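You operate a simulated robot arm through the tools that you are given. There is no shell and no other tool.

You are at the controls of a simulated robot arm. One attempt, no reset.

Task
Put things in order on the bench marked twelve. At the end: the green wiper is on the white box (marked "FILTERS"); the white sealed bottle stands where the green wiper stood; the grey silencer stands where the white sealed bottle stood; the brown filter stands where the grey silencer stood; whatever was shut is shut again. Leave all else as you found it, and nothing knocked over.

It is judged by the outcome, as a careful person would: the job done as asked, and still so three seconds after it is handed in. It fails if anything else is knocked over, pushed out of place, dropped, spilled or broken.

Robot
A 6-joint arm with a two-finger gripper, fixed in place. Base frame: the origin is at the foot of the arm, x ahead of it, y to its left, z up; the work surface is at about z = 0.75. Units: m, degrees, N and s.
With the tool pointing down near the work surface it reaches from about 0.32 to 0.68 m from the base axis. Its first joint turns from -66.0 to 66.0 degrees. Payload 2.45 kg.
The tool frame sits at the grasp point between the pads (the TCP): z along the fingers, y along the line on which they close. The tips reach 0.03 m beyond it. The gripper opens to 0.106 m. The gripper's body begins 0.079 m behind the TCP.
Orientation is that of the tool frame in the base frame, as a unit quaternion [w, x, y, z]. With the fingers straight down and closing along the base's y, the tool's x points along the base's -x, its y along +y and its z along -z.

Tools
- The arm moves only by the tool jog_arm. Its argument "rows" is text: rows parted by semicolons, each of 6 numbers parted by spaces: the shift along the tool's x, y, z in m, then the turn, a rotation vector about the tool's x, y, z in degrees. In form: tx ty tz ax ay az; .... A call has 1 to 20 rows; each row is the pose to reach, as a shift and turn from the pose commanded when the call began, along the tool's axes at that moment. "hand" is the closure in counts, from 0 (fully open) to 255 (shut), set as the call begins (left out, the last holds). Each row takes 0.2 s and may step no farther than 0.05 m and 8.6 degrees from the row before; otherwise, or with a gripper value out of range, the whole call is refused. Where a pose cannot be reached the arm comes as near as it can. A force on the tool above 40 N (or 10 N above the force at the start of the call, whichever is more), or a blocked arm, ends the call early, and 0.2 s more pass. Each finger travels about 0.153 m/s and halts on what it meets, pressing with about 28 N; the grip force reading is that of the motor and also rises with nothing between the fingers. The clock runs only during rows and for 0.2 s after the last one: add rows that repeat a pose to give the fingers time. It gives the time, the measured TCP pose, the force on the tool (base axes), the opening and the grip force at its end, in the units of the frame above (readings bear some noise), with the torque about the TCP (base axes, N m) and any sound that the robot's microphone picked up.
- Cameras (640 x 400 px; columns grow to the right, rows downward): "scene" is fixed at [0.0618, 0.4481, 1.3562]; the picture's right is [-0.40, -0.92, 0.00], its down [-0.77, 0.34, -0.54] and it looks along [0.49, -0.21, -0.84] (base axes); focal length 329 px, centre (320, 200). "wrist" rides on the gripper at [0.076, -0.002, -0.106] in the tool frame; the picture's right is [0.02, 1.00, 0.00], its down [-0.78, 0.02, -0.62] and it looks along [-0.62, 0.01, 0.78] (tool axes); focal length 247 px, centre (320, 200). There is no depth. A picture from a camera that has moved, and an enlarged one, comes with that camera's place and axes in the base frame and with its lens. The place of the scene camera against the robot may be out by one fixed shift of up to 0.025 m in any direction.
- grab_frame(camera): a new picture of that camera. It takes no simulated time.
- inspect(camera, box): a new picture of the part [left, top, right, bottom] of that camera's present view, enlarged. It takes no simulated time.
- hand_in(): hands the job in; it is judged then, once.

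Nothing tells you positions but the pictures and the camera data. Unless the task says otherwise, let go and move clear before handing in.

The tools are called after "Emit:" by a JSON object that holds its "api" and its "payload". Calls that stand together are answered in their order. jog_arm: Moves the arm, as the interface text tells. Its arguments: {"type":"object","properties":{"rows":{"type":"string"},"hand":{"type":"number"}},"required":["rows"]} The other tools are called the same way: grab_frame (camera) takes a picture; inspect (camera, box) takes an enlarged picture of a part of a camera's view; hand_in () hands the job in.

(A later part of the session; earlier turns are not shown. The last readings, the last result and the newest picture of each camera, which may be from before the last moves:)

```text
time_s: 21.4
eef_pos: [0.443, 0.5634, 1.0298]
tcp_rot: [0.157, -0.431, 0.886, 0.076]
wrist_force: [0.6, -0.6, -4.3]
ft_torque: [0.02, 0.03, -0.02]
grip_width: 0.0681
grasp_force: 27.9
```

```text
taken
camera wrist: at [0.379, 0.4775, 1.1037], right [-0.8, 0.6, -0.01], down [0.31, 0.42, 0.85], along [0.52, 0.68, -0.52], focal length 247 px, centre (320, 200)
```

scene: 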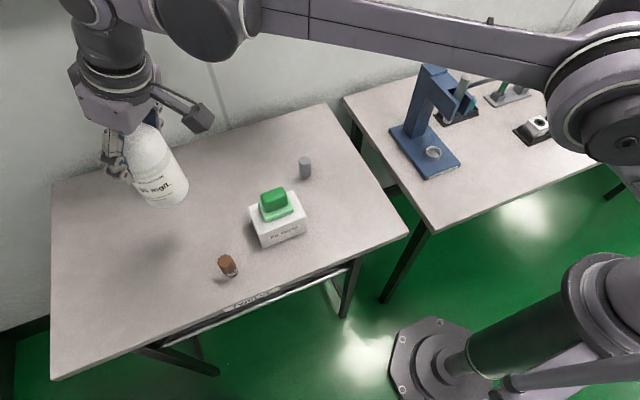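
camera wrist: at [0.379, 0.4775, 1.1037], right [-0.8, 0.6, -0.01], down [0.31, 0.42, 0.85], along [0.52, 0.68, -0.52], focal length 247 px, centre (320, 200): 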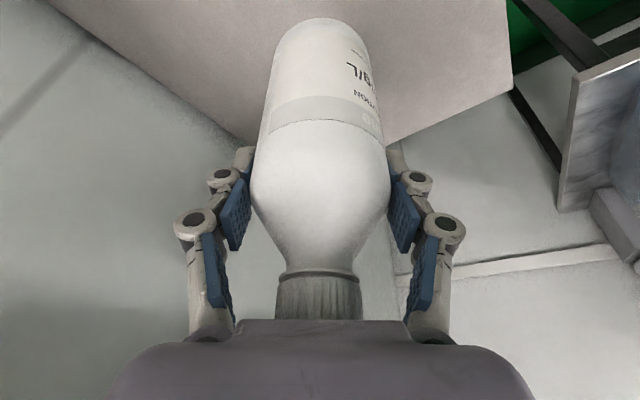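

The bottle bottom is at about z = 0.92, clear of the wiper top at 0.866. Carrying it across to above the wiper's old spot while yawing to suit.

Emit:
{"api": "jog_arm", "payload": {"rows": "0.0111 -0.0081 -0.004 0.346 0 0.951; 0.0333 -0.0242 -0.0121 1.039 0 2.854; 0.0555 -0.0404 -0.0202 1.731 0 4.756; 0.0777 -0.0566 -0.0283 2.424 0 6.659; 0.0999 -0.0727 -0.0363 3.116 0 8.561; 0.122 -0.0889 -0.0444 3.809 0 10.464; 0.1442 -0.105 -0.0525 4.501 0 12.366; 0.1664 -0.1212 -0.0606 5.194 0 14.269; 0.1886 -0.1373 -0.0686 5.886 0 16.171; 0.2108 -0.1535 -0.0767 6.579 0 18.074; 0.233 -0.1697 -0.0848 7.271 0 19.976; 0.2552 -0.1858 -0.0929 7.964 0 21.879; 0.2663 -0.1939 -0.0969 8.31 0 22.83; 0.2663 -0.1939 -0.0969 8.31 0 22.83", "hand": 255}}

Emit:
{"api": "grab_frame", "payload": {"camera": "scene"}}

Emit:
{"api": "grab_frame", "payload": {"camera": "wrist"}}

```text
time_s: 24.4
eef_pos: [0.4196, 0.2196, 1.0318]
tcp_rot: [0.169, -0.234, 0.957, 0.042]
wrist_force: [-0.1, -0.3, -4.2]
ft_torque: [-0.04, -0.03, 0.0]
grip_width: 0.0682
grasp_force: 27.9
```

```text
taken
```

scene: 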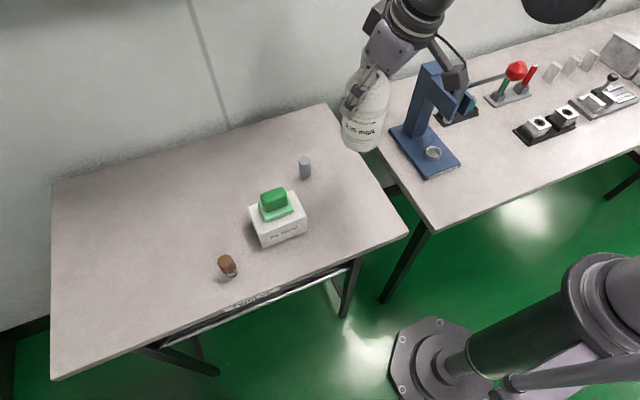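

```text
taken
camera wrist: at [0.3254, 0.1682, 1.1053], right [-0.48, 0.88, -0.01], down [0.46, 0.26, 0.85], along [0.75, 0.41, -0.52], focal length 247 px, centre (320, 200)
```

wrist: 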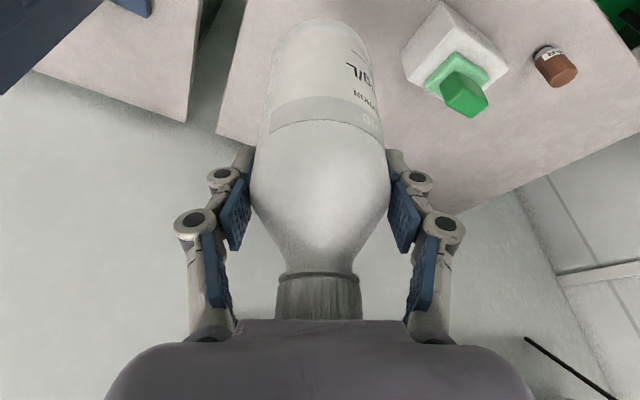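

The bottle is above the wiper's old spot with clear bench below. Lowering vertically to just above the surface now.

Emit:
{"api": "jog_arm", "payload": {"rows": "0.0085 0 0.0235 0 0 0; 0.0188 0 0.0517 0 0 0; 0.0291 0 0.08 0 0 0; 0.0393 0 0.1081 0 0 0; 0.0479 0 0.1316 0 0 0; 0.0547 0 0.1504 0 0 0; 0.0568 0 0.156 0 0 0; 0.0568 0 0.156 0 0 0", "hand": 255}}

Emit:
{"api": "inspect", "payload": {"camera": "scene", "box": [260, 60, 460, 240]}}

Emit:
{"api": "grab_frame", "payload": {"camera": "wrist"}}

```text
time_s: 26.2
eef_pos: [0.4211, 0.2186, 0.8643]
tcp_rot: [0.17, -0.233, 0.957, 0.041]
wrist_force: [-0.1, 0.5, -4.0]
ft_torque: [0.0, -0.04, -0.03]
grip_width: 0.0681
grasp_force: 27.8
```

```text
2.22 times, centred on (360, 150) of scene
camera zoom: at [0.0619, 0.4482, 1.3562], right [-0.4, -0.92, 0.0], down [-0.77, 0.34, -0.54], along [0.49, -0.21, -0.84], focal length 731 px, centre (231, 311)
```

zoom: 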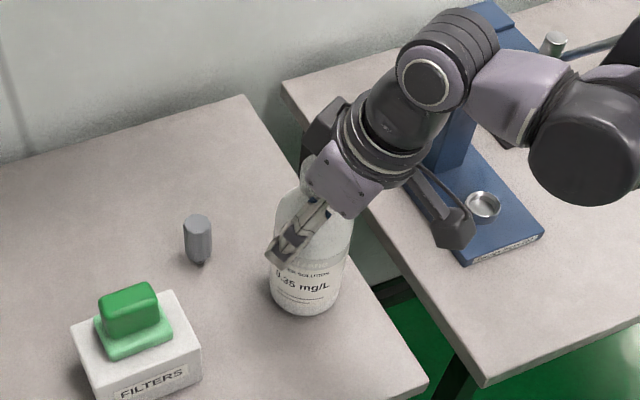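

```text
taken
camera wrist: at [0.3265, 0.1679, 0.938], right [-0.48, 0.88, -0.01], down [0.46, 0.26, 0.85], along [0.75, 0.41, -0.52], focal length 247 px, centre (320, 200)
```

wrist: 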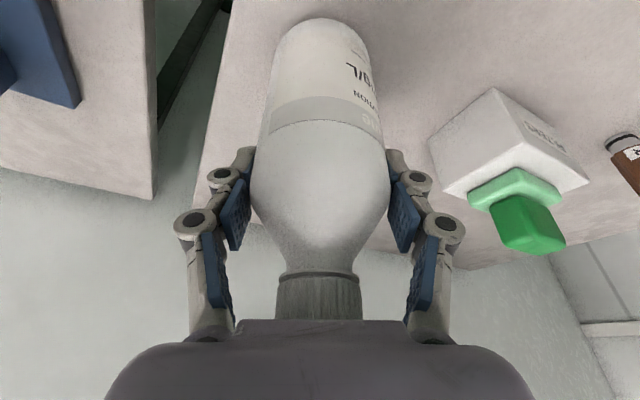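

The bottle is about 9 mm above the bench. Settling it slowly.

Emit:
{"api": "jog_arm", "payload": {"rows": "0.001 0 0.0028 0 0 0; 0.0017 0 0.0047 0 0 0; 0.0022 0 0.0061 0 0 0; 0.0026 0 0.007 0 0 0; 0.0026 0 0.007 0 0 0", "hand": 255}}

```text
time_s: 27.4
eef_pos: [0.421, 0.2196, 0.8567]
tcp_rot: [0.17, -0.235, 0.956, 0.042]
wrist_force: [-0.4, 0.1, -4.6]
ft_torque: [0.01, -0.04, -0.03]
grip_width: 0.068
grasp_force: 28.1
```

Not quite touching yet, as the full weight is still on the gripper. Lowering in 0.5–1 mm steps.

Emit:
{"api": "jog_arm", "payload": {"rows": "0.0002 0 0.0005 0 0 0; 0.0003 0 0.0009 0 0 0; 0.0003 0 0.0009 0 0 0", "hand": 255}}

```text
time_s: 28.2
eef_pos: [0.4192, 0.2199, 0.8565]
tcp_rot: [0.17, -0.235, 0.956, 0.042]
wrist_force: [0.4, 0.5, -3.9]
ft_torque: [0.01, -0.01, 0.01]
grip_width: 0.0683
grasp_force: 28.4
```

Emit:
{"api": "jog_arm", "payload": {"rows": "0.0002 0 0.0005 0 0 0; 0.0004 0 0.001 0 0 0; 0.0004 0 0.001 0 0 0", "hand": 255}}

```text
time_s: 29.0
eef_pos: [0.4195, 0.2182, 0.8546]
tcp_rot: [0.171, -0.234, 0.956, 0.042]
wrist_force: [-2.1, -0.1, 22.9]
ft_torque: [0.05, 0.02, -0.12]
grip_width: 0.0686
grasp_force: 27.4
```

The bottle is in contact (about 23 N). Easing off slightly before I release.

Emit:
{"api": "jog_arm", "payload": {"rows": "-0.0001 0 -0.0004 0 0 0; -0.0003 0 -0.0008 0 0 0; -0.0003 0 -0.0008 0 0 0", "hand": 255}}

Emit:
{"api": "inspect", "payload": {"camera": "scene", "box": [260, 60, 460, 240]}}

```text
time_s: 29.8
eef_pos: [0.4202, 0.2193, 0.8558]
tcp_rot: [0.17, -0.235, 0.956, 0.041]
wrist_force: [1.6, 2.3, 6.8]
ft_torque: [0.37, -0.36, 0.0]
grip_width: 0.0685
grasp_force: 27.8
```

```text
2.22 times, centred on (360, 150) of scene
camera zoom: at [0.0618, 0.4481, 1.3562], right [-0.4, -0.92, 0.0], down [-0.77, 0.34, -0.54], along [0.49, -0.21, -0.84], focal length 731 px, centre (231, 311)
```

zoom: 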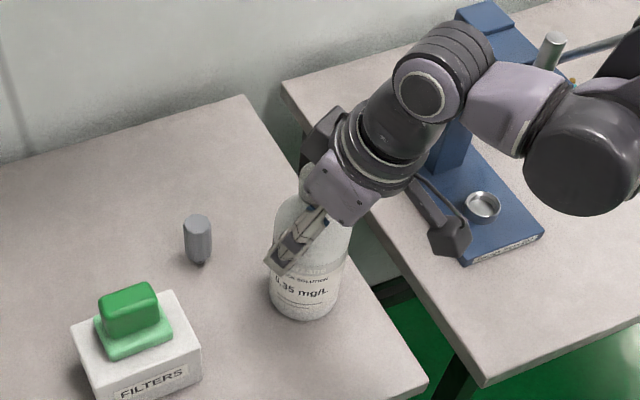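

The bottle stands on the bench with only light contact left. Opening the fingers in two stages.

Emit:
{"api": "jog_arm", "payload": {"rows": "0 0 0 0 0 0; 0 0 0 0 0 0; 0 0 0 0 0 0", "hand": 60}}

Emit:
{"api": "jog_arm", "payload": {"rows": "0 0 0 0 0 0; 0 0 0 0 0 0; 0 0 0 0 0 0", "hand": 0}}

Emit:
{"api": "grab_frame", "payload": {"camera": "wrist"}}

Emit:
{"api": "inspect", "payload": {"camera": "scene", "box": [260, 60, 460, 240]}}

```text
time_s: 30.6
eef_pos: [0.4199, 0.2191, 0.8557]
tcp_rot: [0.17, -0.234, 0.956, 0.041]
wrist_force: [0.2, 0.4, 0.6]
ft_torque: [0.0, 0.02, 0.01]
grip_width: 0.0812
grasp_force: 0.0
```

```text
time_s: 31.4
eef_pos: [0.4204, 0.2189, 0.8558]
tcp_rot: [0.17, -0.235, 0.956, 0.04]
wrist_force: [0.2, -0.6, 0.0]
ft_torque: [-0.01, 0.01, 0.04]
grip_width: 0.1061
grasp_force: 0.1
```

```text
taken
camera wrist: at [0.326, 0.1684, 0.9296], right [-0.48, 0.88, -0.01], down [0.46, 0.26, 0.85], along [0.75, 0.41, -0.52], focal length 247 px, centre (320, 200)
```

wrist: 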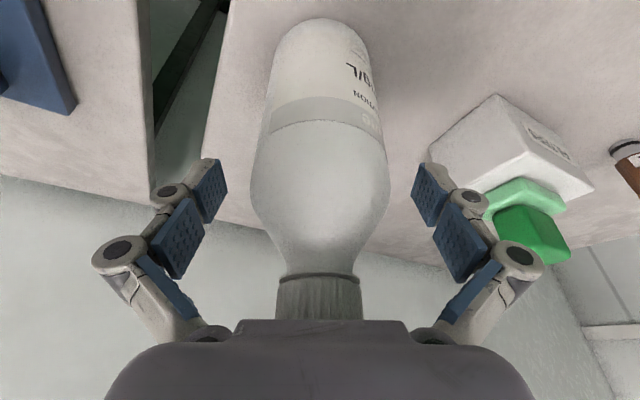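

```text
2.22 times, centred on (360, 150) of scene
camera zoom: at [0.0618, 0.4481, 1.3562], right [-0.4, -0.92, 0.0], down [-0.77, 0.34, -0.54], along [0.49, -0.21, -0.84], focal length 731 px, centre (231, 311)
```

zoom: 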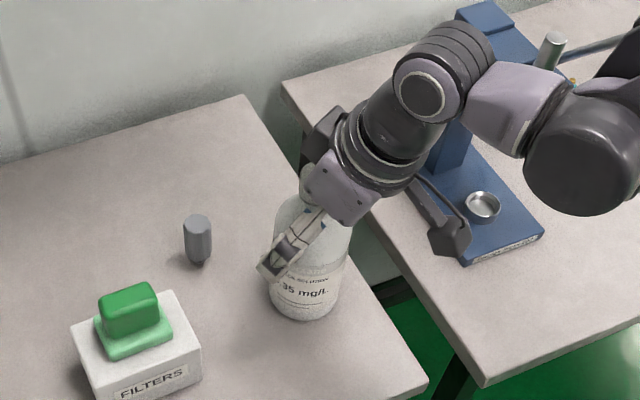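

The bottle stands upright where the wiper was. Rising straight up to clear it.

Emit:
{"api": "jog_arm", "payload": {"rows": "-0.0068 0 -0.0188 0 0 0; -0.0154 0 -0.0423 0 0 0; -0.0274 0 -0.0752 0 0 0; -0.0393 0 -0.1081 0 0 0; -0.0513 0 -0.141 0 0 0; -0.0616 0 -0.1691 0 0 0; -0.0616 0 -0.1691 0 0 0", "hand": 0}}

Emit:
{"api": "grab_frame", "payload": {"camera": "scene"}}

Emit:
{"api": "grab_frame", "payload": {"camera": "wrist"}}

```text
time_s: 33.0
eef_pos: [0.4203, 0.22, 1.0357]
tcp_rot: [0.17, -0.234, 0.956, 0.042]
wrist_force: [-0.1, -0.1, 0.4]
ft_torque: [-0.02, 0.01, 0.0]
grip_width: 0.1057
grasp_force: 0.1
```

```text
taken
```

scene: 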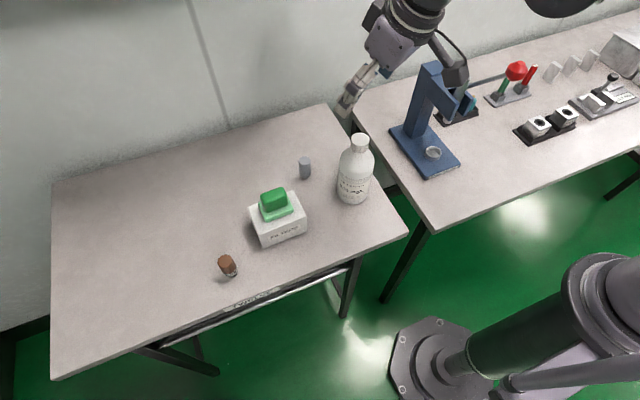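

```text
taken
camera wrist: at [0.326, 0.169, 1.1103], right [-0.48, 0.88, -0.01], down [0.46, 0.26, 0.85], along [0.75, 0.41, -0.52], focal length 247 px, centre (320, 200)
```

wrist: 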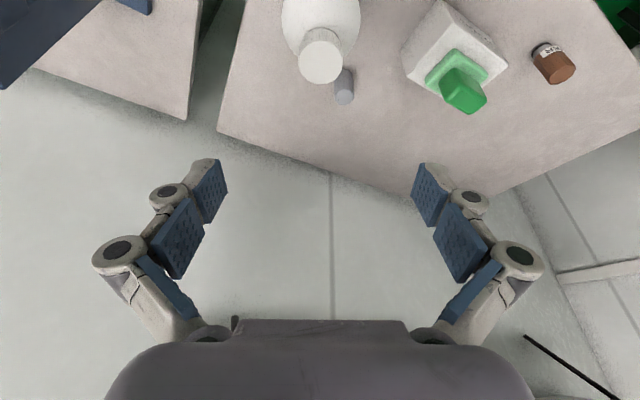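

The bottle stands well and everything else is undisturbed. Next is the silencer; the bottle is now nearby, so I'll turn the tool to face straight ahead (yaw 0) to keep the camera clear of it.

Emit:
{"api": "jog_arm", "payload": {"rows": "-0.0134 0.0058 0.0201 1.568 0 4.307; -0.0269 0.0116 0.0402 3.135 0 8.613; -0.0403 0.0175 0.0603 4.703 0 12.92; -0.0537 0.0233 0.0803 6.27 0 17.227; -0.0672 0.0291 0.1004 7.838 0 21.533; -0.0806 0.0349 0.1205 9.405 0 25.84; -0.0806 0.0349 0.1205 9.405 0 25.84", "hand": 0}}

Emit:
{"api": "jog_arm", "payload": {"rows": "0 0 0 0 3 0; 0 0 0 0 3 0", "hand": 0}}

Emit:
{"api": "grab_frame", "payload": {"camera": "wrist"}}

Emit:
{"api": "grab_frame", "payload": {"camera": "scene"}}

```text
time_s: 34.6
eef_pos: [0.5084, 0.3034, 0.9498]
tcp_rot: [0.174, 0.0, 0.985, 0.0]
wrist_force: [-0.1, -0.4, -0.6]
ft_torque: [0.03, -0.01, 0.0]
grip_width: 0.1063
grasp_force: 0.1
```

```text
time_s: 35.2
eef_pos: [0.5081, 0.3032, 0.9501]
tcp_rot: [0.148, 0.0, 0.989, 0.001]
wrist_force: [-0.3, 0.1, -0.4]
ft_torque: [0.02, 0.05, 0.01]
grip_width: 0.1059
grasp_force: 0.0
```

```text
taken
camera wrist: at [0.4046, 0.3025, 1.0297], right [-0.02, 1.0, -0.01], down [0.57, 0.02, 0.82], along [0.82, 0.01, -0.57], focal length 247 px, centre (320, 200)
```

wrist: 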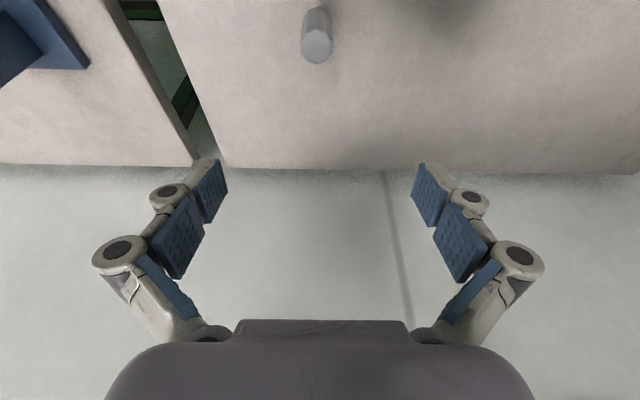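

```text
taken
```

scene: 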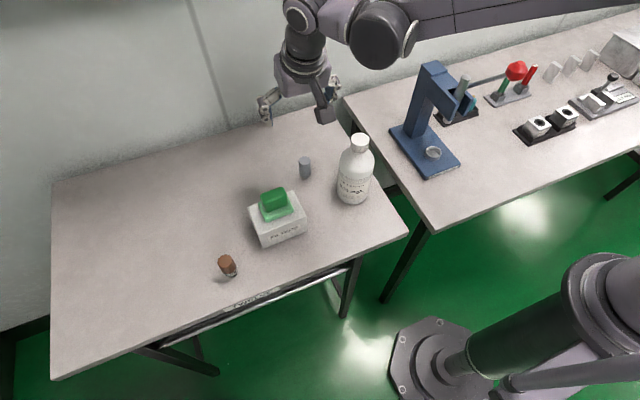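

Emit:
{"api": "inspect", "payload": {"camera": "wrist", "box": [285, 0, 365, 80]}}

Emit:
{"api": "inspect", "payload": {"camera": "scene", "box": [270, 120, 390, 220]}}

```text
5.00 times, centred on (325, 40) of wrist
camera zoom: at [0.4046, 0.3025, 1.0297], right [-0.02, 1.0, -0.01], down [0.57, 0.02, 0.82], along [0.82, 0.01, -0.57], focal length 1235 px, centre (295, 1000)
```

zoom: 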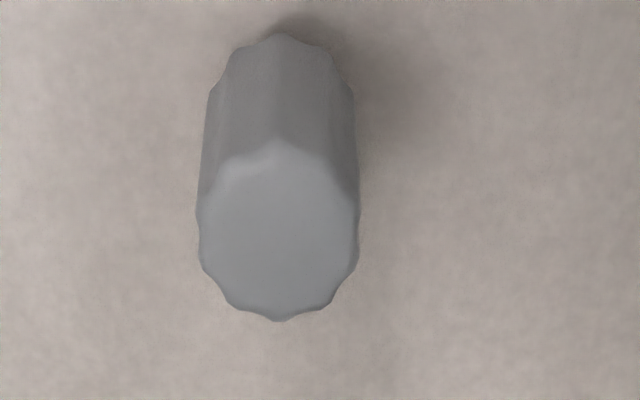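

```text
4.00 times, centred on (330, 170) of scene
camera zoom: at [0.0618, 0.4481, 1.3562], right [-0.4, -0.92, 0.0], down [-0.77, 0.34, -0.54], along [0.49, -0.21, -0.84], focal length 1315 px, centre (280, 320)
```

zoom: 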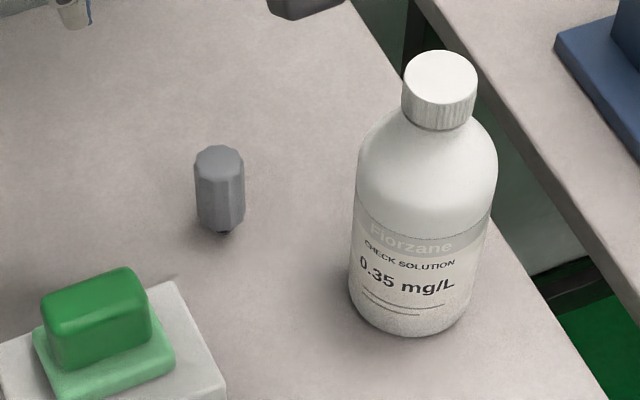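

Triangulating from three views puts the silencer at about (0.5015, 0.2995), 27 mm across, with its top at z ≈ 0.81. I'll correct sideways and come down to just above it for another look.

Emit:
{"api": "jog_arm", "payload": {"rows": "0.0082 -0.0013 0.021 0 0 0; 0.0164 -0.0026 0.042 0 0 0; 0.0246 -0.0039 0.0631 0 0 0; 0.0328 -0.0052 0.0841 0 0 0; 0.0328 -0.0052 0.0841 0 0 0", "hand": 0}}

Emit:
{"api": "grab_frame", "payload": {"camera": "wrist"}}

Emit:
{"api": "inspect", "payload": {"camera": "scene", "box": [240, 60, 400, 220]}}

```text
time_s: 36.4
eef_pos: [0.5005, 0.2998, 0.8588]
tcp_rot: [0.149, 0.001, 0.989, 0.0]
wrist_force: [0.3, -0.3, -0.8]
ft_torque: [0.0, -0.02, -0.02]
grip_width: 0.106
grasp_force: 0.0
```

```text
taken
camera wrist: at [0.3979, 0.298, 0.9385], right [-0.02, 1.0, -0.01], down [0.57, 0.02, 0.82], along [0.82, 0.01, -0.57], focal length 247 px, centre (320, 200)
```

wrist: 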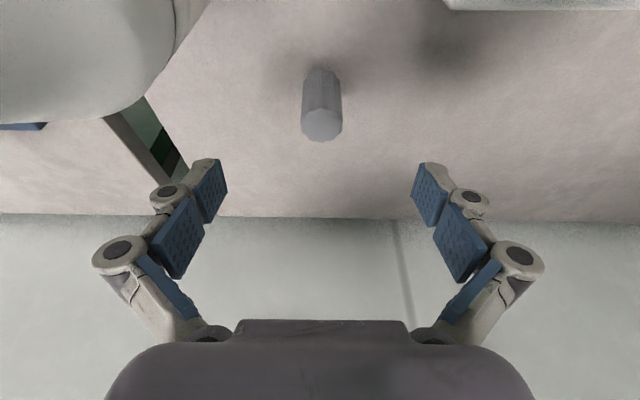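

```text
2.50 times, centred on (320, 140) of scene
camera zoom: at [0.0618, 0.4481, 1.3562], right [-0.4, -0.92, 0.0], down [-0.77, 0.34, -0.54], along [0.49, -0.21, -0.84], focal length 822 px, centre (320, 350)
```

zoom: 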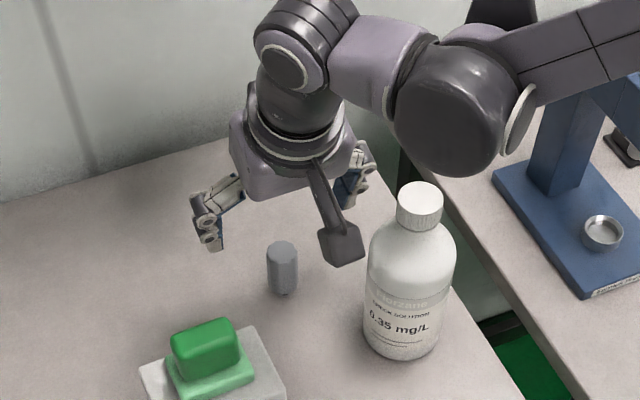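

The bottle is about 4 cm clear of the camera housing and the wrist joint is well above the cap. Zooming on the silencer to fine-align.

Emit:
{"api": "inspect", "payload": {"camera": "wrist", "box": [270, 55, 370, 155]}}

```text
4.00 times, centred on (320, 105) of wrist
camera zoom: at [0.3979, 0.298, 0.9385], right [-0.02, 1.0, -0.01], down [0.57, 0.02, 0.82], along [0.82, 0.01, -0.57], focal length 988 px, centre (320, 580)
```

zoom: 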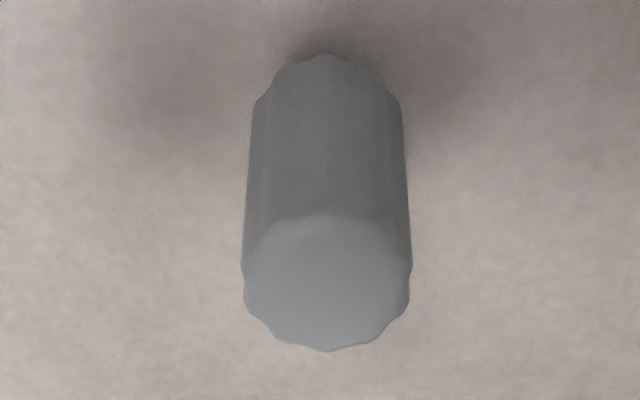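

Aligned within half a millimetre. Lowering around the silencer, with clearances to the bottle of about 2 cm.

Emit:
{"api": "jog_arm", "payload": {"rows": "0.0044 0 0.0143 0 0 0; 0.0088 0 0.0287 0 0 0; 0.0132 0 0.043 0 0 0; 0.0167 0 0.0545 0 0 0; 0.0193 0 0.0631 0 0 0; 0.0193 0 0.0631 0 0 0", "hand": 0}}

Emit:
{"api": "grab_frame", "payload": {"camera": "wrist"}}

Emit:
{"api": "inspect", "payload": {"camera": "scene", "box": [240, 60, 400, 220]}}

```text
time_s: 37.8
eef_pos: [0.5001, 0.2982, 0.7936]
tcp_rot: [0.148, -0.001, 0.989, 0.001]
wrist_force: [-0.4, -0.4, 0.4]
ft_torque: [-0.04, -0.02, 0.02]
grip_width: 0.1061
grasp_force: 0.0
```

```text
taken
camera wrist: at [0.3975, 0.2975, 0.8738], right [-0.02, 1.0, -0.01], down [0.57, 0.02, 0.82], along [0.82, 0.01, -0.57], focal length 247 px, centre (320, 200)
```

wrist: 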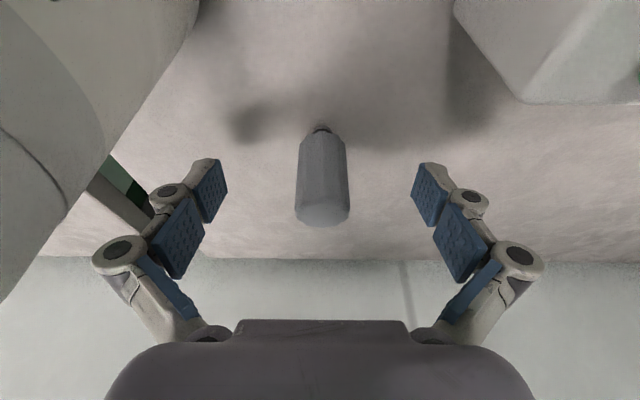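

```text
2.50 times, centred on (320, 140) of scene
camera zoom: at [0.0618, 0.4481, 1.3562], right [-0.4, -0.92, 0.0], down [-0.77, 0.34, -0.54], along [0.49, -0.21, -0.84], focal length 822 px, centre (320, 350)
```

zoom: 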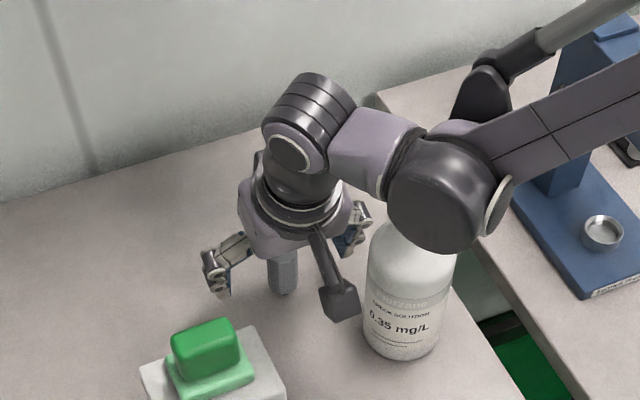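

The silencer is centred between the pads, and nothing else was touched. Closing on it.

Emit:
{"api": "jog_arm", "payload": {"rows": "0 0 0 0 0 0; 0 0 0 0 0 0; 0 0 0 0 0 0; 0 0 0 0 0 0", "hand": 255}}

Emit:
{"api": "grab_frame", "payload": {"camera": "wrist"}}

```text
time_s: 38.8
eef_pos: [0.4998, 0.2992, 0.7938]
tcp_rot: [0.149, 0.0, 0.989, 0.001]
wrist_force: [-0.2, 1.2, 2.3]
ft_torque: [0.06, 0.0, -0.03]
grip_width: 0.0264
grasp_force: 28.0
```

```text
taken
camera wrist: at [0.3974, 0.2975, 0.874], right [-0.02, 1.0, -0.01], down [0.57, 0.02, 0.82], along [0.82, 0.01, -0.57], focal length 247 px, centre (320, 200)
```

wrist: 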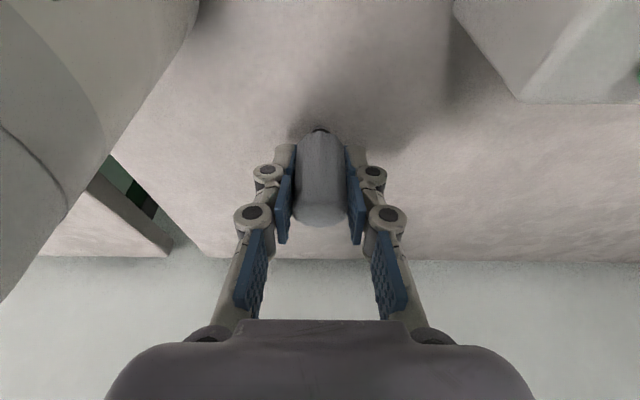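

The silencer is gripped at 26 mm, from (0.501, 0.2993). Lifting straight up.

Emit:
{"api": "jog_arm", "payload": {"rows": "-0.0015 0 -0.0048 0 0 0; -0.0044 0 -0.0143 0 0 0; -0.0117 0 -0.0383 0 0 0; -0.0205 0 -0.0669 0 0 0; -0.0292 0 -0.0956 0 0 0; -0.038 0 -0.1243 0 0 0; -0.0468 0 -0.153 0 0 0; -0.0468 0 -0.153 0 0 0", "hand": 255}}

Emit:
{"api": "grab_frame", "payload": {"camera": "wrist"}}

Emit:
{"api": "grab_frame", "payload": {"camera": "scene"}}

```text
time_s: 40.6
eef_pos: [0.4992, 0.2994, 0.9553]
tcp_rot: [0.148, 0.0, 0.989, 0.001]
wrist_force: [0.0, 0.0, -0.9]
ft_torque: [-0.01, 0.01, 0.0]
grip_width: 0.0263
grasp_force: 28.2
```

```text
taken
camera wrist: at [0.3978, 0.2986, 1.0348], right [-0.02, 1.0, -0.01], down [0.57, 0.02, 0.82], along [0.82, 0.01, -0.57], focal length 247 px, centre (320, 200)
```

wrist: 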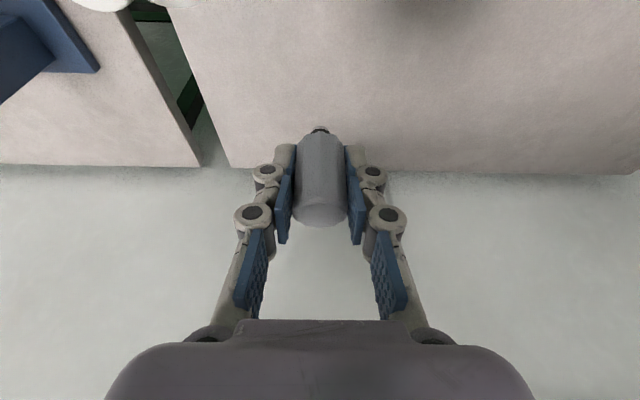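

```text
taken
```

scene: 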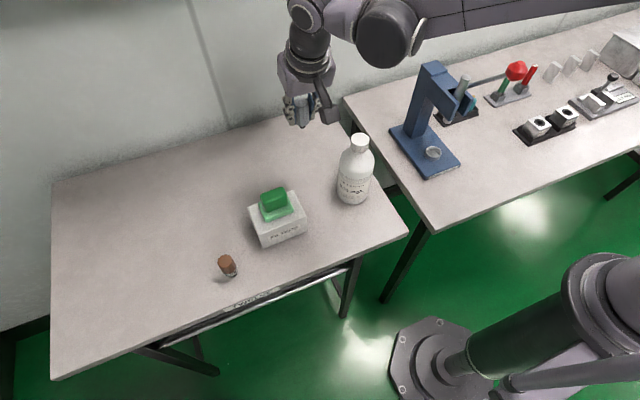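

The silencer hangs upright. Carrying it across at height to above the bottle's old spot, turning the tool to face outward there.

Emit:
{"api": "jog_arm", "payload": {"rows": "0.0062 0.0292 -0.0019 -1.683 0 -5.504; 0.0123 0.0583 -0.0038 -3.367 0 -11.009; 0.0185 0.0875 -0.0057 -5.05 0 -16.513; 0.0247 0.1167 -0.0076 -6.733 0 -22.018; 0.0308 0.1458 -0.0094 -8.417 0 -27.522; 0.037 0.175 -0.0113 -10.1 0 -33.027; 0.0432 0.2042 -0.0132 -11.783 0 -38.531; 0.0493 0.2333 -0.0151 -13.467 0 -44.036; 0.0555 0.2625 -0.017 -15.15 0 -49.54; 0.0555 0.2625 -0.017 -15.15 0 -49.54", "hand": 255}}

Emit:
{"api": "grab_frame", "payload": {"camera": "wrist"}}

Emit:
{"api": "grab_frame", "payload": {"camera": "scene"}}

```text
time_s: 42.8
eef_pos: [0.4432, 0.5638, 0.9548]
tcp_rot: [0.134, -0.434, 0.889, 0.065]
wrist_force: [0.1, -0.4, 0.4]
ft_torque: [0.01, -0.01, 0.01]
grip_width: 0.0264
grasp_force: 28.0
```

```text
taken
camera wrist: at [0.3814, 0.4818, 1.0345], right [-0.8, 0.6, -0.01], down [0.34, 0.46, 0.82], along [0.5, 0.66, -0.57], focal length 247 px, centre (320, 200)
```

wrist: 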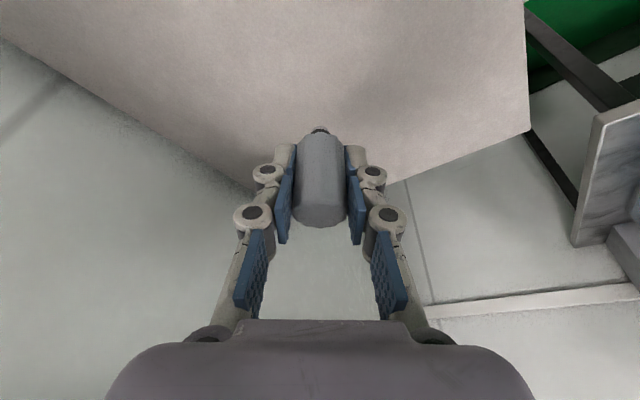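

```text
taken
```

scene: 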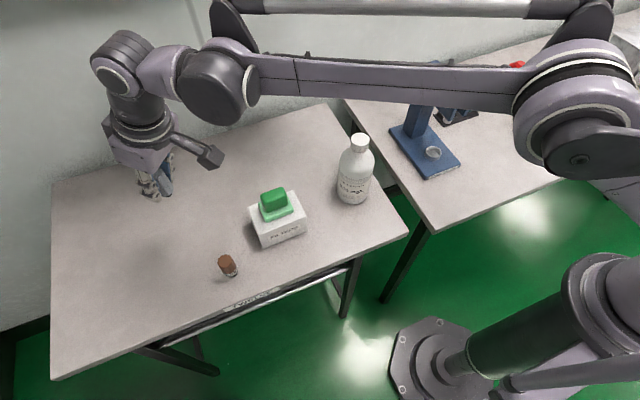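

The silencer is above the bottle's old spot, within 2 mm. Descending vertically to just above the bench with a small correction.

Emit:
{"api": "jog_arm", "payload": {"rows": "0.0078 0 0.0246 0 0 0; 0.0156 -0.0001 0.0492 0 0 0; 0.0234 -0.0002 0.0739 0 0 0; 0.0312 -0.0003 0.0985 0 0 0; 0.039 -0.0003 0.123 0 0 0; 0.0443 -0.0003 0.1395 0 0 0; 0.0469 -0.0003 0.1477 0 0 0; 0.0469 -0.0003 0.1477 0 0 0", "hand": 255}}

Emit:
{"api": "grab_frame", "payload": {"camera": "wrist"}}

Emit:
{"api": "inspect", "payload": {"camera": "scene", "box": [60, 80, 320, 290]}}

```text
time_s: 44.6
eef_pos: [0.4417, 0.5606, 0.7986]
tcp_rot: [0.134, -0.433, 0.889, 0.064]
wrist_force: [-0.8, -0.2, -1.1]
ft_torque: [0.01, -0.01, -0.02]
grip_width: 0.0261
grasp_force: 27.9
```

```text
taken
camera wrist: at [0.3799, 0.478, 0.8787], right [-0.8, 0.6, -0.01], down [0.34, 0.46, 0.82], along [0.5, 0.66, -0.57], focal length 247 px, centre (320, 200)
```

wrist: 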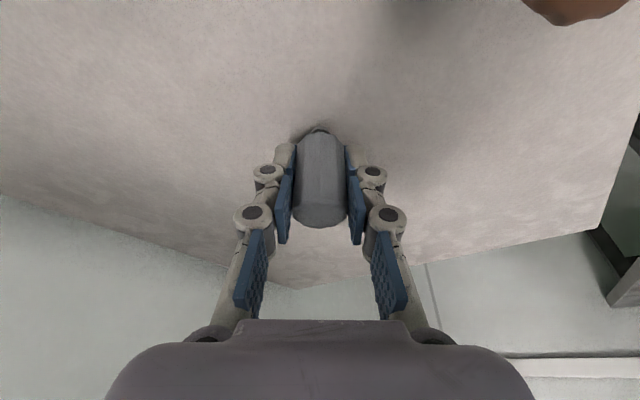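

```text
1.90 times, centred on (190, 185) of scene
camera zoom: at [0.0618, 0.4481, 1.3562], right [-0.4, -0.92, 0.0], down [-0.77, 0.34, -0.54], along [0.49, -0.21, -0.84], focal length 626 px, centre (568, 229)
```

zoom: 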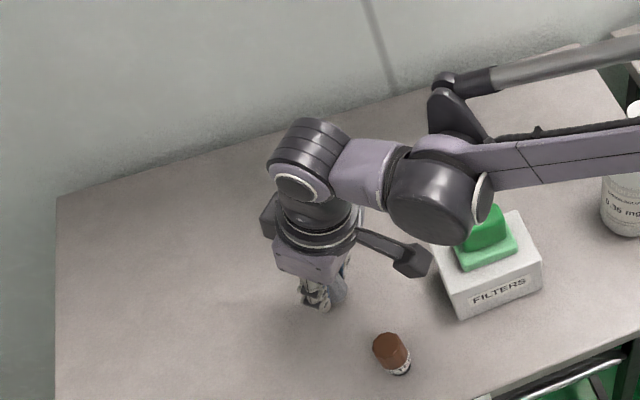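

The silencer is about 5 mm above the bench at the right spot. Settling slowly with force checks.

Emit:
{"api": "jog_arm", "payload": {"rows": "-0.0006 0.0003 0.001 0 0 0; -0.0005 0.0005 0.0023 0 0 0; -0.0003 0.0005 0.0032 0 0 0; -0.0003 0.0005 0.0032 0 0 0", "hand": 255}}

```text
time_s: 45.6
eef_pos: [0.4425, 0.5612, 0.7961]
tcp_rot: [0.133, -0.432, 0.889, 0.065]
wrist_force: [0.8, 0.5, -0.6]
ft_torque: [-0.03, 0.02, 0.0]
grip_width: 0.0263
grasp_force: 28.6
```

Emit:
{"api": "jog_arm", "payload": {"rows": "0.0002 0 0.0005 0 0 0; 0.0003 0 0.001 0 0 0; 0.0003 0 0.001 0 0 0", "hand": 255}}

```text
time_s: 46.4
eef_pos: [0.4412, 0.5619, 0.7955]
tcp_rot: [0.134, -0.433, 0.889, 0.066]
wrist_force: [-0.4, -0.5, -0.7]
ft_torque: [-0.01, 0.03, -0.02]
grip_width: 0.0262
grasp_force: 28.3
```

Emit:
{"api": "jog_arm", "payload": {"rows": "0.0002 0 0.0005 0 0 0; 0.0003 0 0.001 0 0 0; 0.0003 0 0.001 0 0 0", "hand": 255}}

```text
time_s: 47.2
eef_pos: [0.4427, 0.5616, 0.7933]
tcp_rot: [0.134, -0.433, 0.889, 0.065]
wrist_force: [1.0, -0.3, -0.3]
ft_torque: [0.01, 0.04, -0.02]
grip_width: 0.0265
grasp_force: 28.0
```

Emit:
{"api": "jog_arm", "payload": {"rows": "0.0002 0 0.0005 0 0 0; 0.0002 0 0.0007 0 0 0; 0.0002 0 0.0007 0 0 0", "hand": 255}}

Emit:
{"api": "grab_frame", "payload": {"camera": "wrist"}}

```text
time_s: 48.0
eef_pos: [0.4425, 0.5598, 0.7937]
tcp_rot: [0.134, -0.433, 0.889, 0.065]
wrist_force: [-0.1, -1.9, 8.3]
ft_torque: [-0.05, 0.01, -0.02]
grip_width: 0.0262
grasp_force: 27.9
```

```text
taken
camera wrist: at [0.38, 0.4789, 0.8735], right [-0.8, 0.6, -0.01], down [0.34, 0.46, 0.82], along [0.5, 0.66, -0.57], focal length 247 px, centre (320, 200)
```

wrist: 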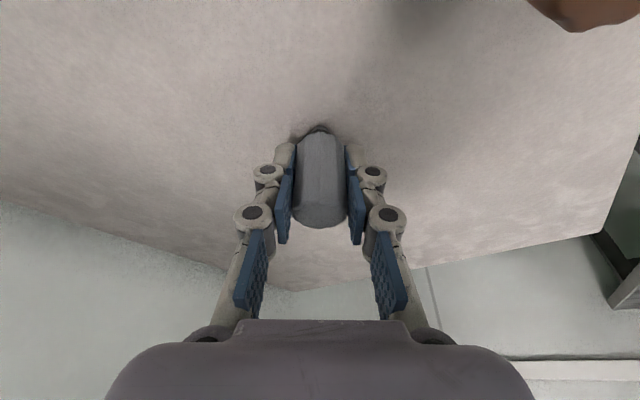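

Light contact of about 8 N: the silencer is on the bench. Opening the fingers in stages.

Emit:
{"api": "jog_arm", "payload": {"rows": "0 0 0 0 0 0; 0 0 0 0 0 0; 0 0 0 0 0 0", "hand": 165}}

Emit:
{"api": "jog_arm", "payload": {"rows": "0 0 0 0 0 0; 0 0 0 0 0 0; 0 0 0 0 0 0; 0 0 0 0 0 0", "hand": 40}}

Emit:
{"api": "grab_frame", "payload": {"camera": "wrist"}}

Emit:
{"api": "inspect", "payload": {"camera": "scene", "box": [60, 80, 320, 290]}}

```text
time_s: 48.8
eef_pos: [0.4429, 0.5611, 0.794]
tcp_rot: [0.133, -0.433, 0.889, 0.065]
wrist_force: [-0.6, -0.2, 0.5]
ft_torque: [0.0, 0.03, 0.02]
grip_width: 0.0377
grasp_force: 0.2
```

```text
time_s: 49.8
eef_pos: [0.4416, 0.5613, 0.7936]
tcp_rot: [0.133, -0.433, 0.889, 0.065]
wrist_force: [-0.6, 0.6, -0.2]
ft_torque: [-0.03, 0.0, 0.03]
grip_width: 0.0892
grasp_force: 0.1
```

```text
taken
camera wrist: at [0.3799, 0.4791, 0.873], right [-0.8, 0.6, -0.01], down [0.34, 0.46, 0.82], along [0.5, 0.66, -0.57], focal length 247 px, centre (320, 200)
```

wrist: 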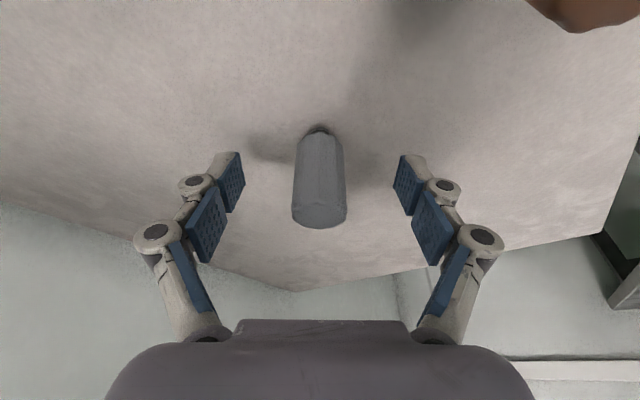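

```text
1.90 times, centred on (190, 185) of scene
camera zoom: at [0.0618, 0.4481, 1.3562], right [-0.4, -0.92, 0.0], down [-0.77, 0.34, -0.54], along [0.49, -0.21, -0.84], focal length 626 px, centre (568, 229)
```

zoom: 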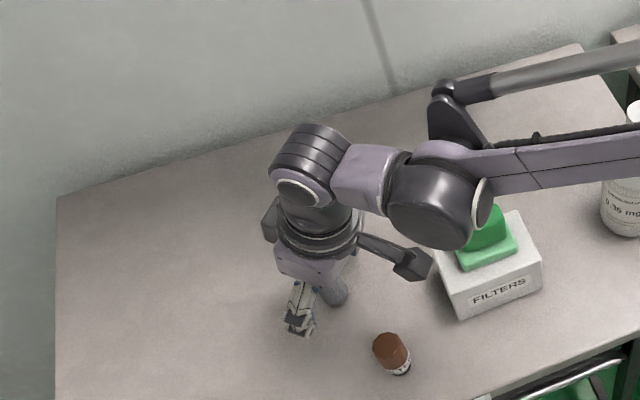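

The silencer is standing upright on the bottle's old spot. Rising straight up, then I'll check the layout again.

Emit:
{"api": "jog_arm", "payload": {"rows": "-0.0044 0 -0.0143 0 0 0; -0.0117 0 -0.0383 0 0 0; -0.0205 0 -0.0669 0 0 0; -0.0292 0 -0.0956 0 0 0; -0.038 0 -0.1243 0 0 0; -0.0468 0 -0.153 0 0 0; -0.0556 0 -0.1817 0 0 0; -0.0556 0 -0.1817 0 0 0", "hand": 40}}

Emit:
{"api": "grab_frame", "payload": {"camera": "wrist"}}

Emit:
{"api": "grab_frame", "payload": {"camera": "scene"}}

```text
time_s: 51.6
eef_pos: [0.443, 0.5591, 0.9835]
tcp_rot: [0.134, -0.432, 0.889, 0.065]
wrist_force: [0.4, 0.4, -0.1]
ft_torque: [0.03, -0.02, -0.04]
grip_width: 0.0893
grasp_force: 0.0
```

```text
taken
camera wrist: at [0.3806, 0.4771, 1.0632], right [-0.8, 0.6, -0.01], down [0.34, 0.46, 0.82], along [0.5, 0.66, -0.57], focal length 247 px, centre (320, 200)
```

wrist: 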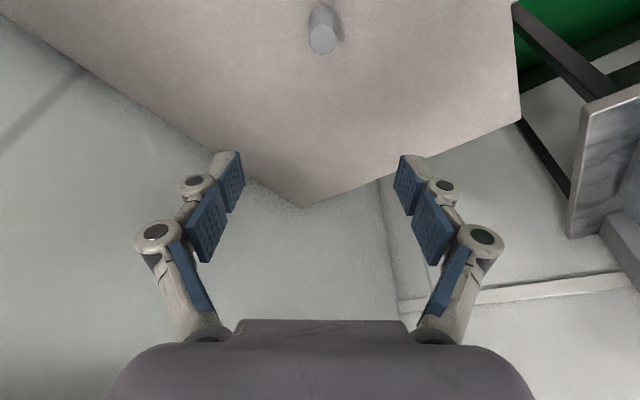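

```text
taken
```

scene: 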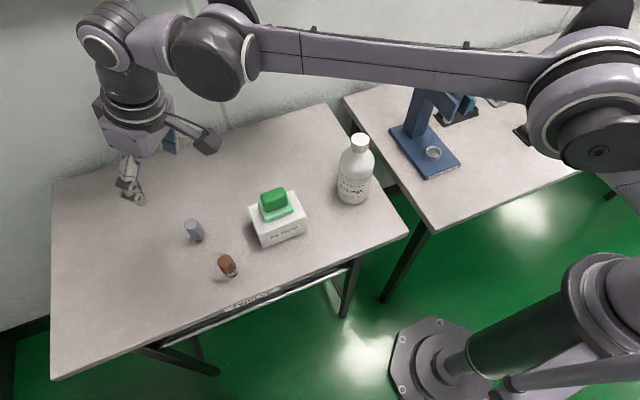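

All four items are where expected, and the silencer stands where the bottle was. Next is the brown filter: moving over it with the tool straight down.

Emit:
{"api": "jog_arm", "payload": {"rows": "0.0205 0.0118 0.0049 0 3.4 0; 0.0409 0.0236 0.0099 0 6.8 0; 0.0614 0.0355 0.0148 0 10.2 0; 0.0818 0.0473 0.0198 0 13.6 0; 0.1023 0.0591 0.0247 0 17 0; 0.1023 0.0591 0.0247 0 17 0", "hand": 0}}

Emit:
{"api": "grab_frame", "payload": {"camera": "wrist"}}

Emit:
{"api": "grab_frame", "payload": {"camera": "scene"}}

```text
time_s: 53.0
eef_pos: [0.341, 0.5274, 0.9309]
tcp_rot: [0.0, -0.437, 0.899, 0.001]
wrist_force: [-0.2, -0.2, -0.6]
ft_torque: [0.02, -0.03, -0.03]
grip_width: 0.106
grasp_force: 0.0
```

```text
taken
camera wrist: at [0.2955, 0.4665, 1.0381], right [-0.8, 0.6, 0.0], down [0.47, 0.63, 0.62], along [0.37, 0.5, -0.78], focal length 247 px, centre (320, 200)
```

wrist: 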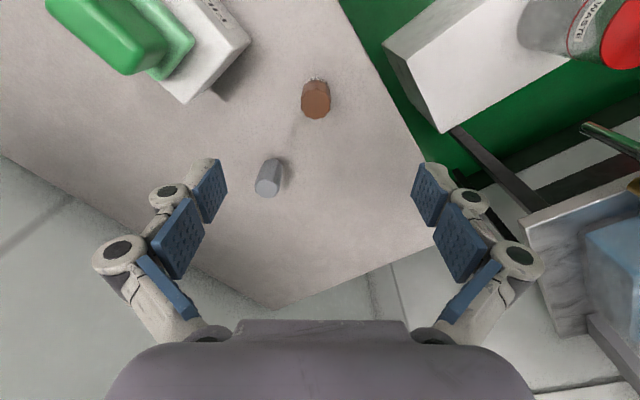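

```text
taken
```

scene: 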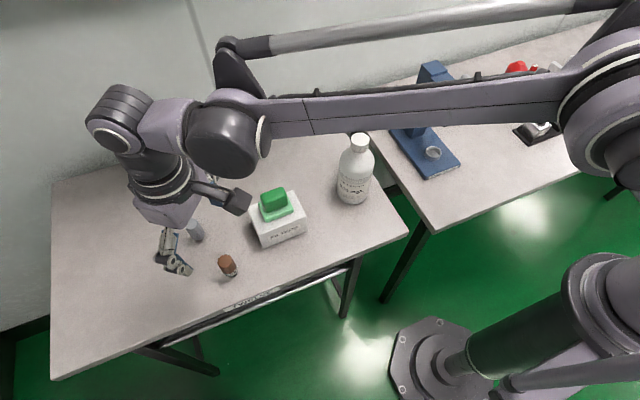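

Emit:
{"api": "inspect", "payload": {"camera": "wrist", "box": [275, 60, 355, 140]}}

Emit:
{"api": "inspect", "payload": {"camera": "wrist", "box": [230, 140, 310, 220]}}

Emit:
{"api": "inspect", "payload": {"camera": "scene", "box": [140, 180, 320, 300]}}

```text
5.00 times, centred on (315, 100) of wrist
camera zoom: at [0.2955, 0.4665, 1.0381], right [-0.8, 0.6, 0.0], down [0.47, 0.63, 0.62], along [0.37, 0.5, -0.78], focal length 1235 px, centre (345, 700)
```

zoom: 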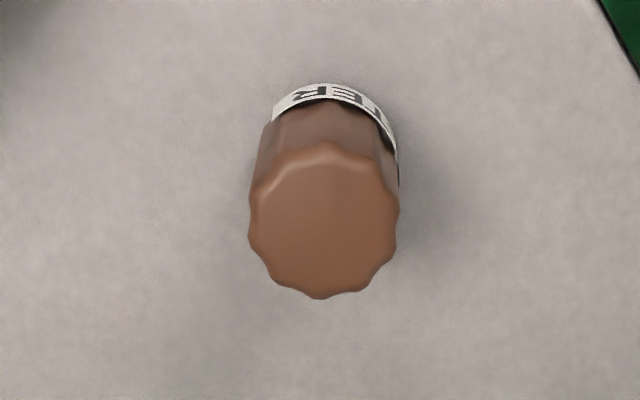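

```text
5.00 times, centred on (270, 180) of wrist
camera zoom: at [0.2955, 0.4665, 1.0381], right [-0.8, 0.6, 0.0], down [0.47, 0.63, 0.62], along [0.37, 0.5, -0.78], focal length 1235 px, centre (570, 300)
```

zoom: 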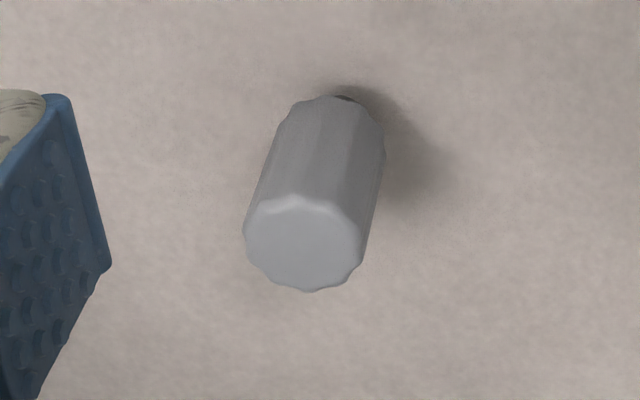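

```text
3.33 times, centred on (230, 240) of scene
camera zoom: at [0.0618, 0.4481, 1.3562], right [-0.4, -0.92, 0.0], down [-0.77, 0.34, -0.54], along [0.49, -0.21, -0.84], focal length 1096 px, centre (620, 67)
```

zoom: 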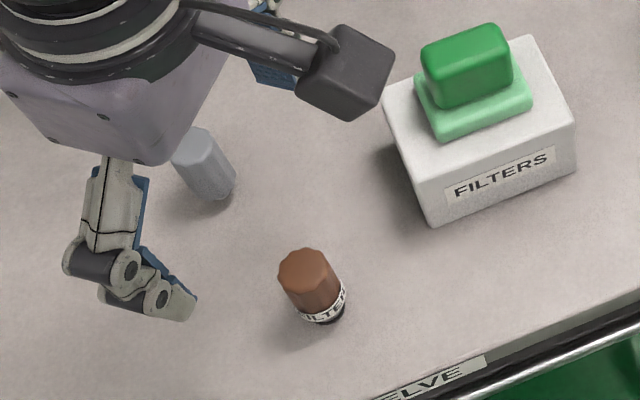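

Triangulation puts the filter at (0.342, 0.520), 27 mm across, with its top at z ≈ 0.812. Correcting about 7 mm and descending to just above it.

Emit:
{"api": "jog_arm", "payload": {"rows": "0.0017 -0.0018 0.023 0 0 0; 0.0034 -0.0035 0.046 0 0 0; 0.0051 -0.0053 0.069 0 0 0; 0.0051 -0.0053 0.069 0 0 0", "hand": 0}}

Emit:
{"api": "grab_frame", "payload": {"camera": "wrist"}}

Emit:
{"api": "inspect", "payload": {"camera": "wrist", "box": [270, 90, 370, 190]}}

```text
time_s: 54.0
eef_pos: [0.3417, 0.5192, 0.8613]
tcp_rot: [0.001, -0.438, 0.899, 0.0]
wrist_force: [0.5, 0.2, 0.2]
ft_torque: [-0.01, -0.06, -0.04]
grip_width: 0.1063
grasp_force: 0.0
```

```text
taken
camera wrist: at [0.2969, 0.4586, 0.9683], right [-0.8, 0.6, 0.0], down [0.47, 0.63, 0.62], along [0.37, 0.5, -0.78], focal length 247 px, centre (320, 200)
```

wrist: 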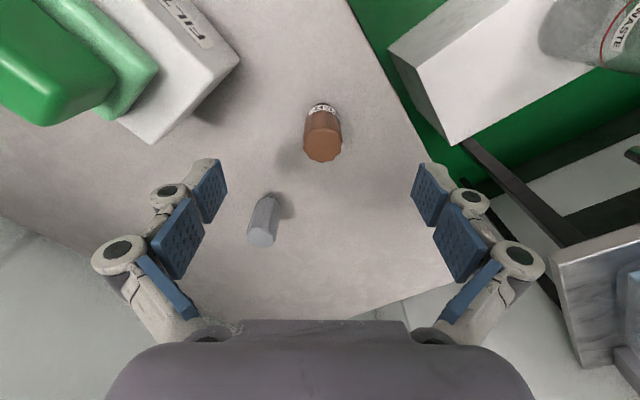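

```text
4.00 times, centred on (320, 140) of wrist
camera zoom: at [0.2969, 0.4586, 0.9683], right [-0.8, 0.6, 0.0], down [0.47, 0.63, 0.62], along [0.37, 0.5, -0.78], focal length 988 px, centre (320, 440)
```

zoom: 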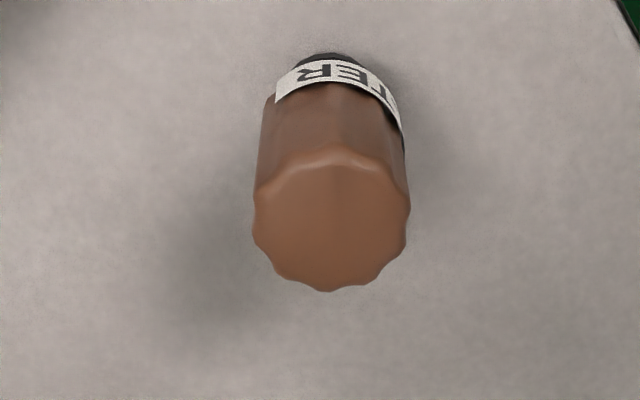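

The filter is centred to within 1 mm. Going down around it.

Emit:
{"api": "jog_arm", "payload": {"rows": "0 0.0005 0.02 0 0 0; 0 0.0009 0.04 0 0 0; 0 0.0009 0.055 0 0 0; 0 0.0009 0.065 0 0 0; 0 0.0009 0.065 0 0 0", "hand": 0}}

Emit:
{"api": "grab_frame", "payload": {"camera": "wrist"}}

Emit:
{"api": "inspect", "payload": {"camera": "scene", "box": [100, 130, 320, 300]}}

```text
time_s: 55.2
eef_pos: [0.3401, 0.5188, 0.796]
tcp_rot: [0.0, -0.438, 0.899, 0.0]
wrist_force: [-0.2, 0.2, 0.0]
ft_torque: [-0.02, 0.01, -0.02]
grip_width: 0.1059
grasp_force: 0.1
```

```text
taken
camera wrist: at [0.2945, 0.4599, 0.9022], right [-0.8, 0.6, 0.0], down [0.47, 0.63, 0.62], along [0.37, 0.5, -0.78], focal length 247 px, centre (320, 200)
```

wrist: 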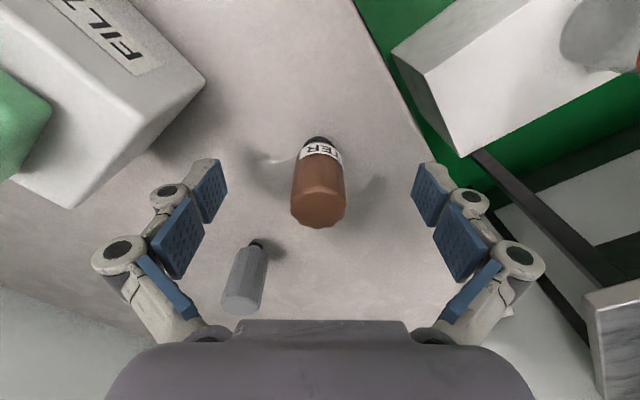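

```text
2.35 times, centred on (210, 215) of scene
camera zoom: at [0.0618, 0.4481, 1.3562], right [-0.4, -0.92, 0.0], down [-0.77, 0.34, -0.54], along [0.49, -0.21, -0.84], focal length 774 px, centre (579, 165)
```

zoom: 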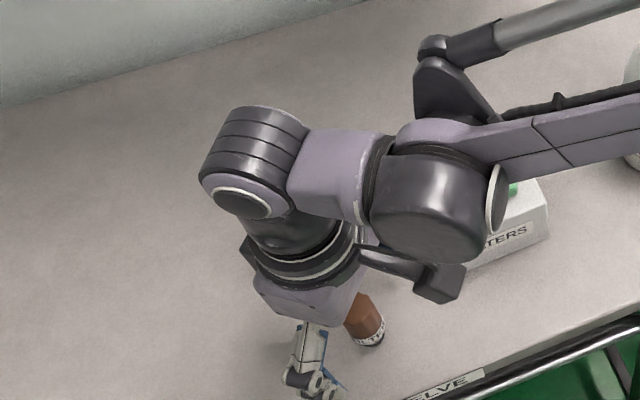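

The filter is centred between the pads. Closing on it.

Emit:
{"api": "jog_arm", "payload": {"rows": "0 0 0 0 0 0; 0 0 0 0 0 0; 0 0 0 0 0 0; 0 0 0 0 0 0", "hand": 255}}

Emit:
{"api": "grab_frame", "payload": {"camera": "wrist"}}

```text
time_s: 56.2
eef_pos: [0.3395, 0.5205, 0.7962]
tcp_rot: [0.001, -0.438, 0.899, 0.001]
wrist_force: [1.2, -0.3, 4.7]
ft_torque: [0.01, -0.01, 0.0]
grip_width: 0.0256
grasp_force: 27.7
```

```text
taken
camera wrist: at [0.2946, 0.4598, 0.9026], right [-0.8, 0.6, 0.0], down [0.47, 0.63, 0.62], along [0.37, 0.5, -0.78], focal length 247 px, centre (320, 200)
```

wrist: 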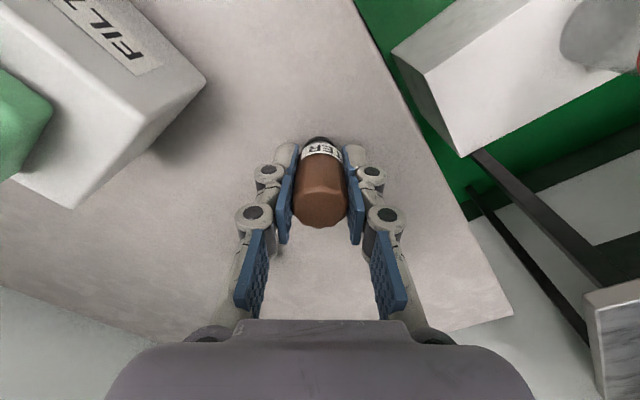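

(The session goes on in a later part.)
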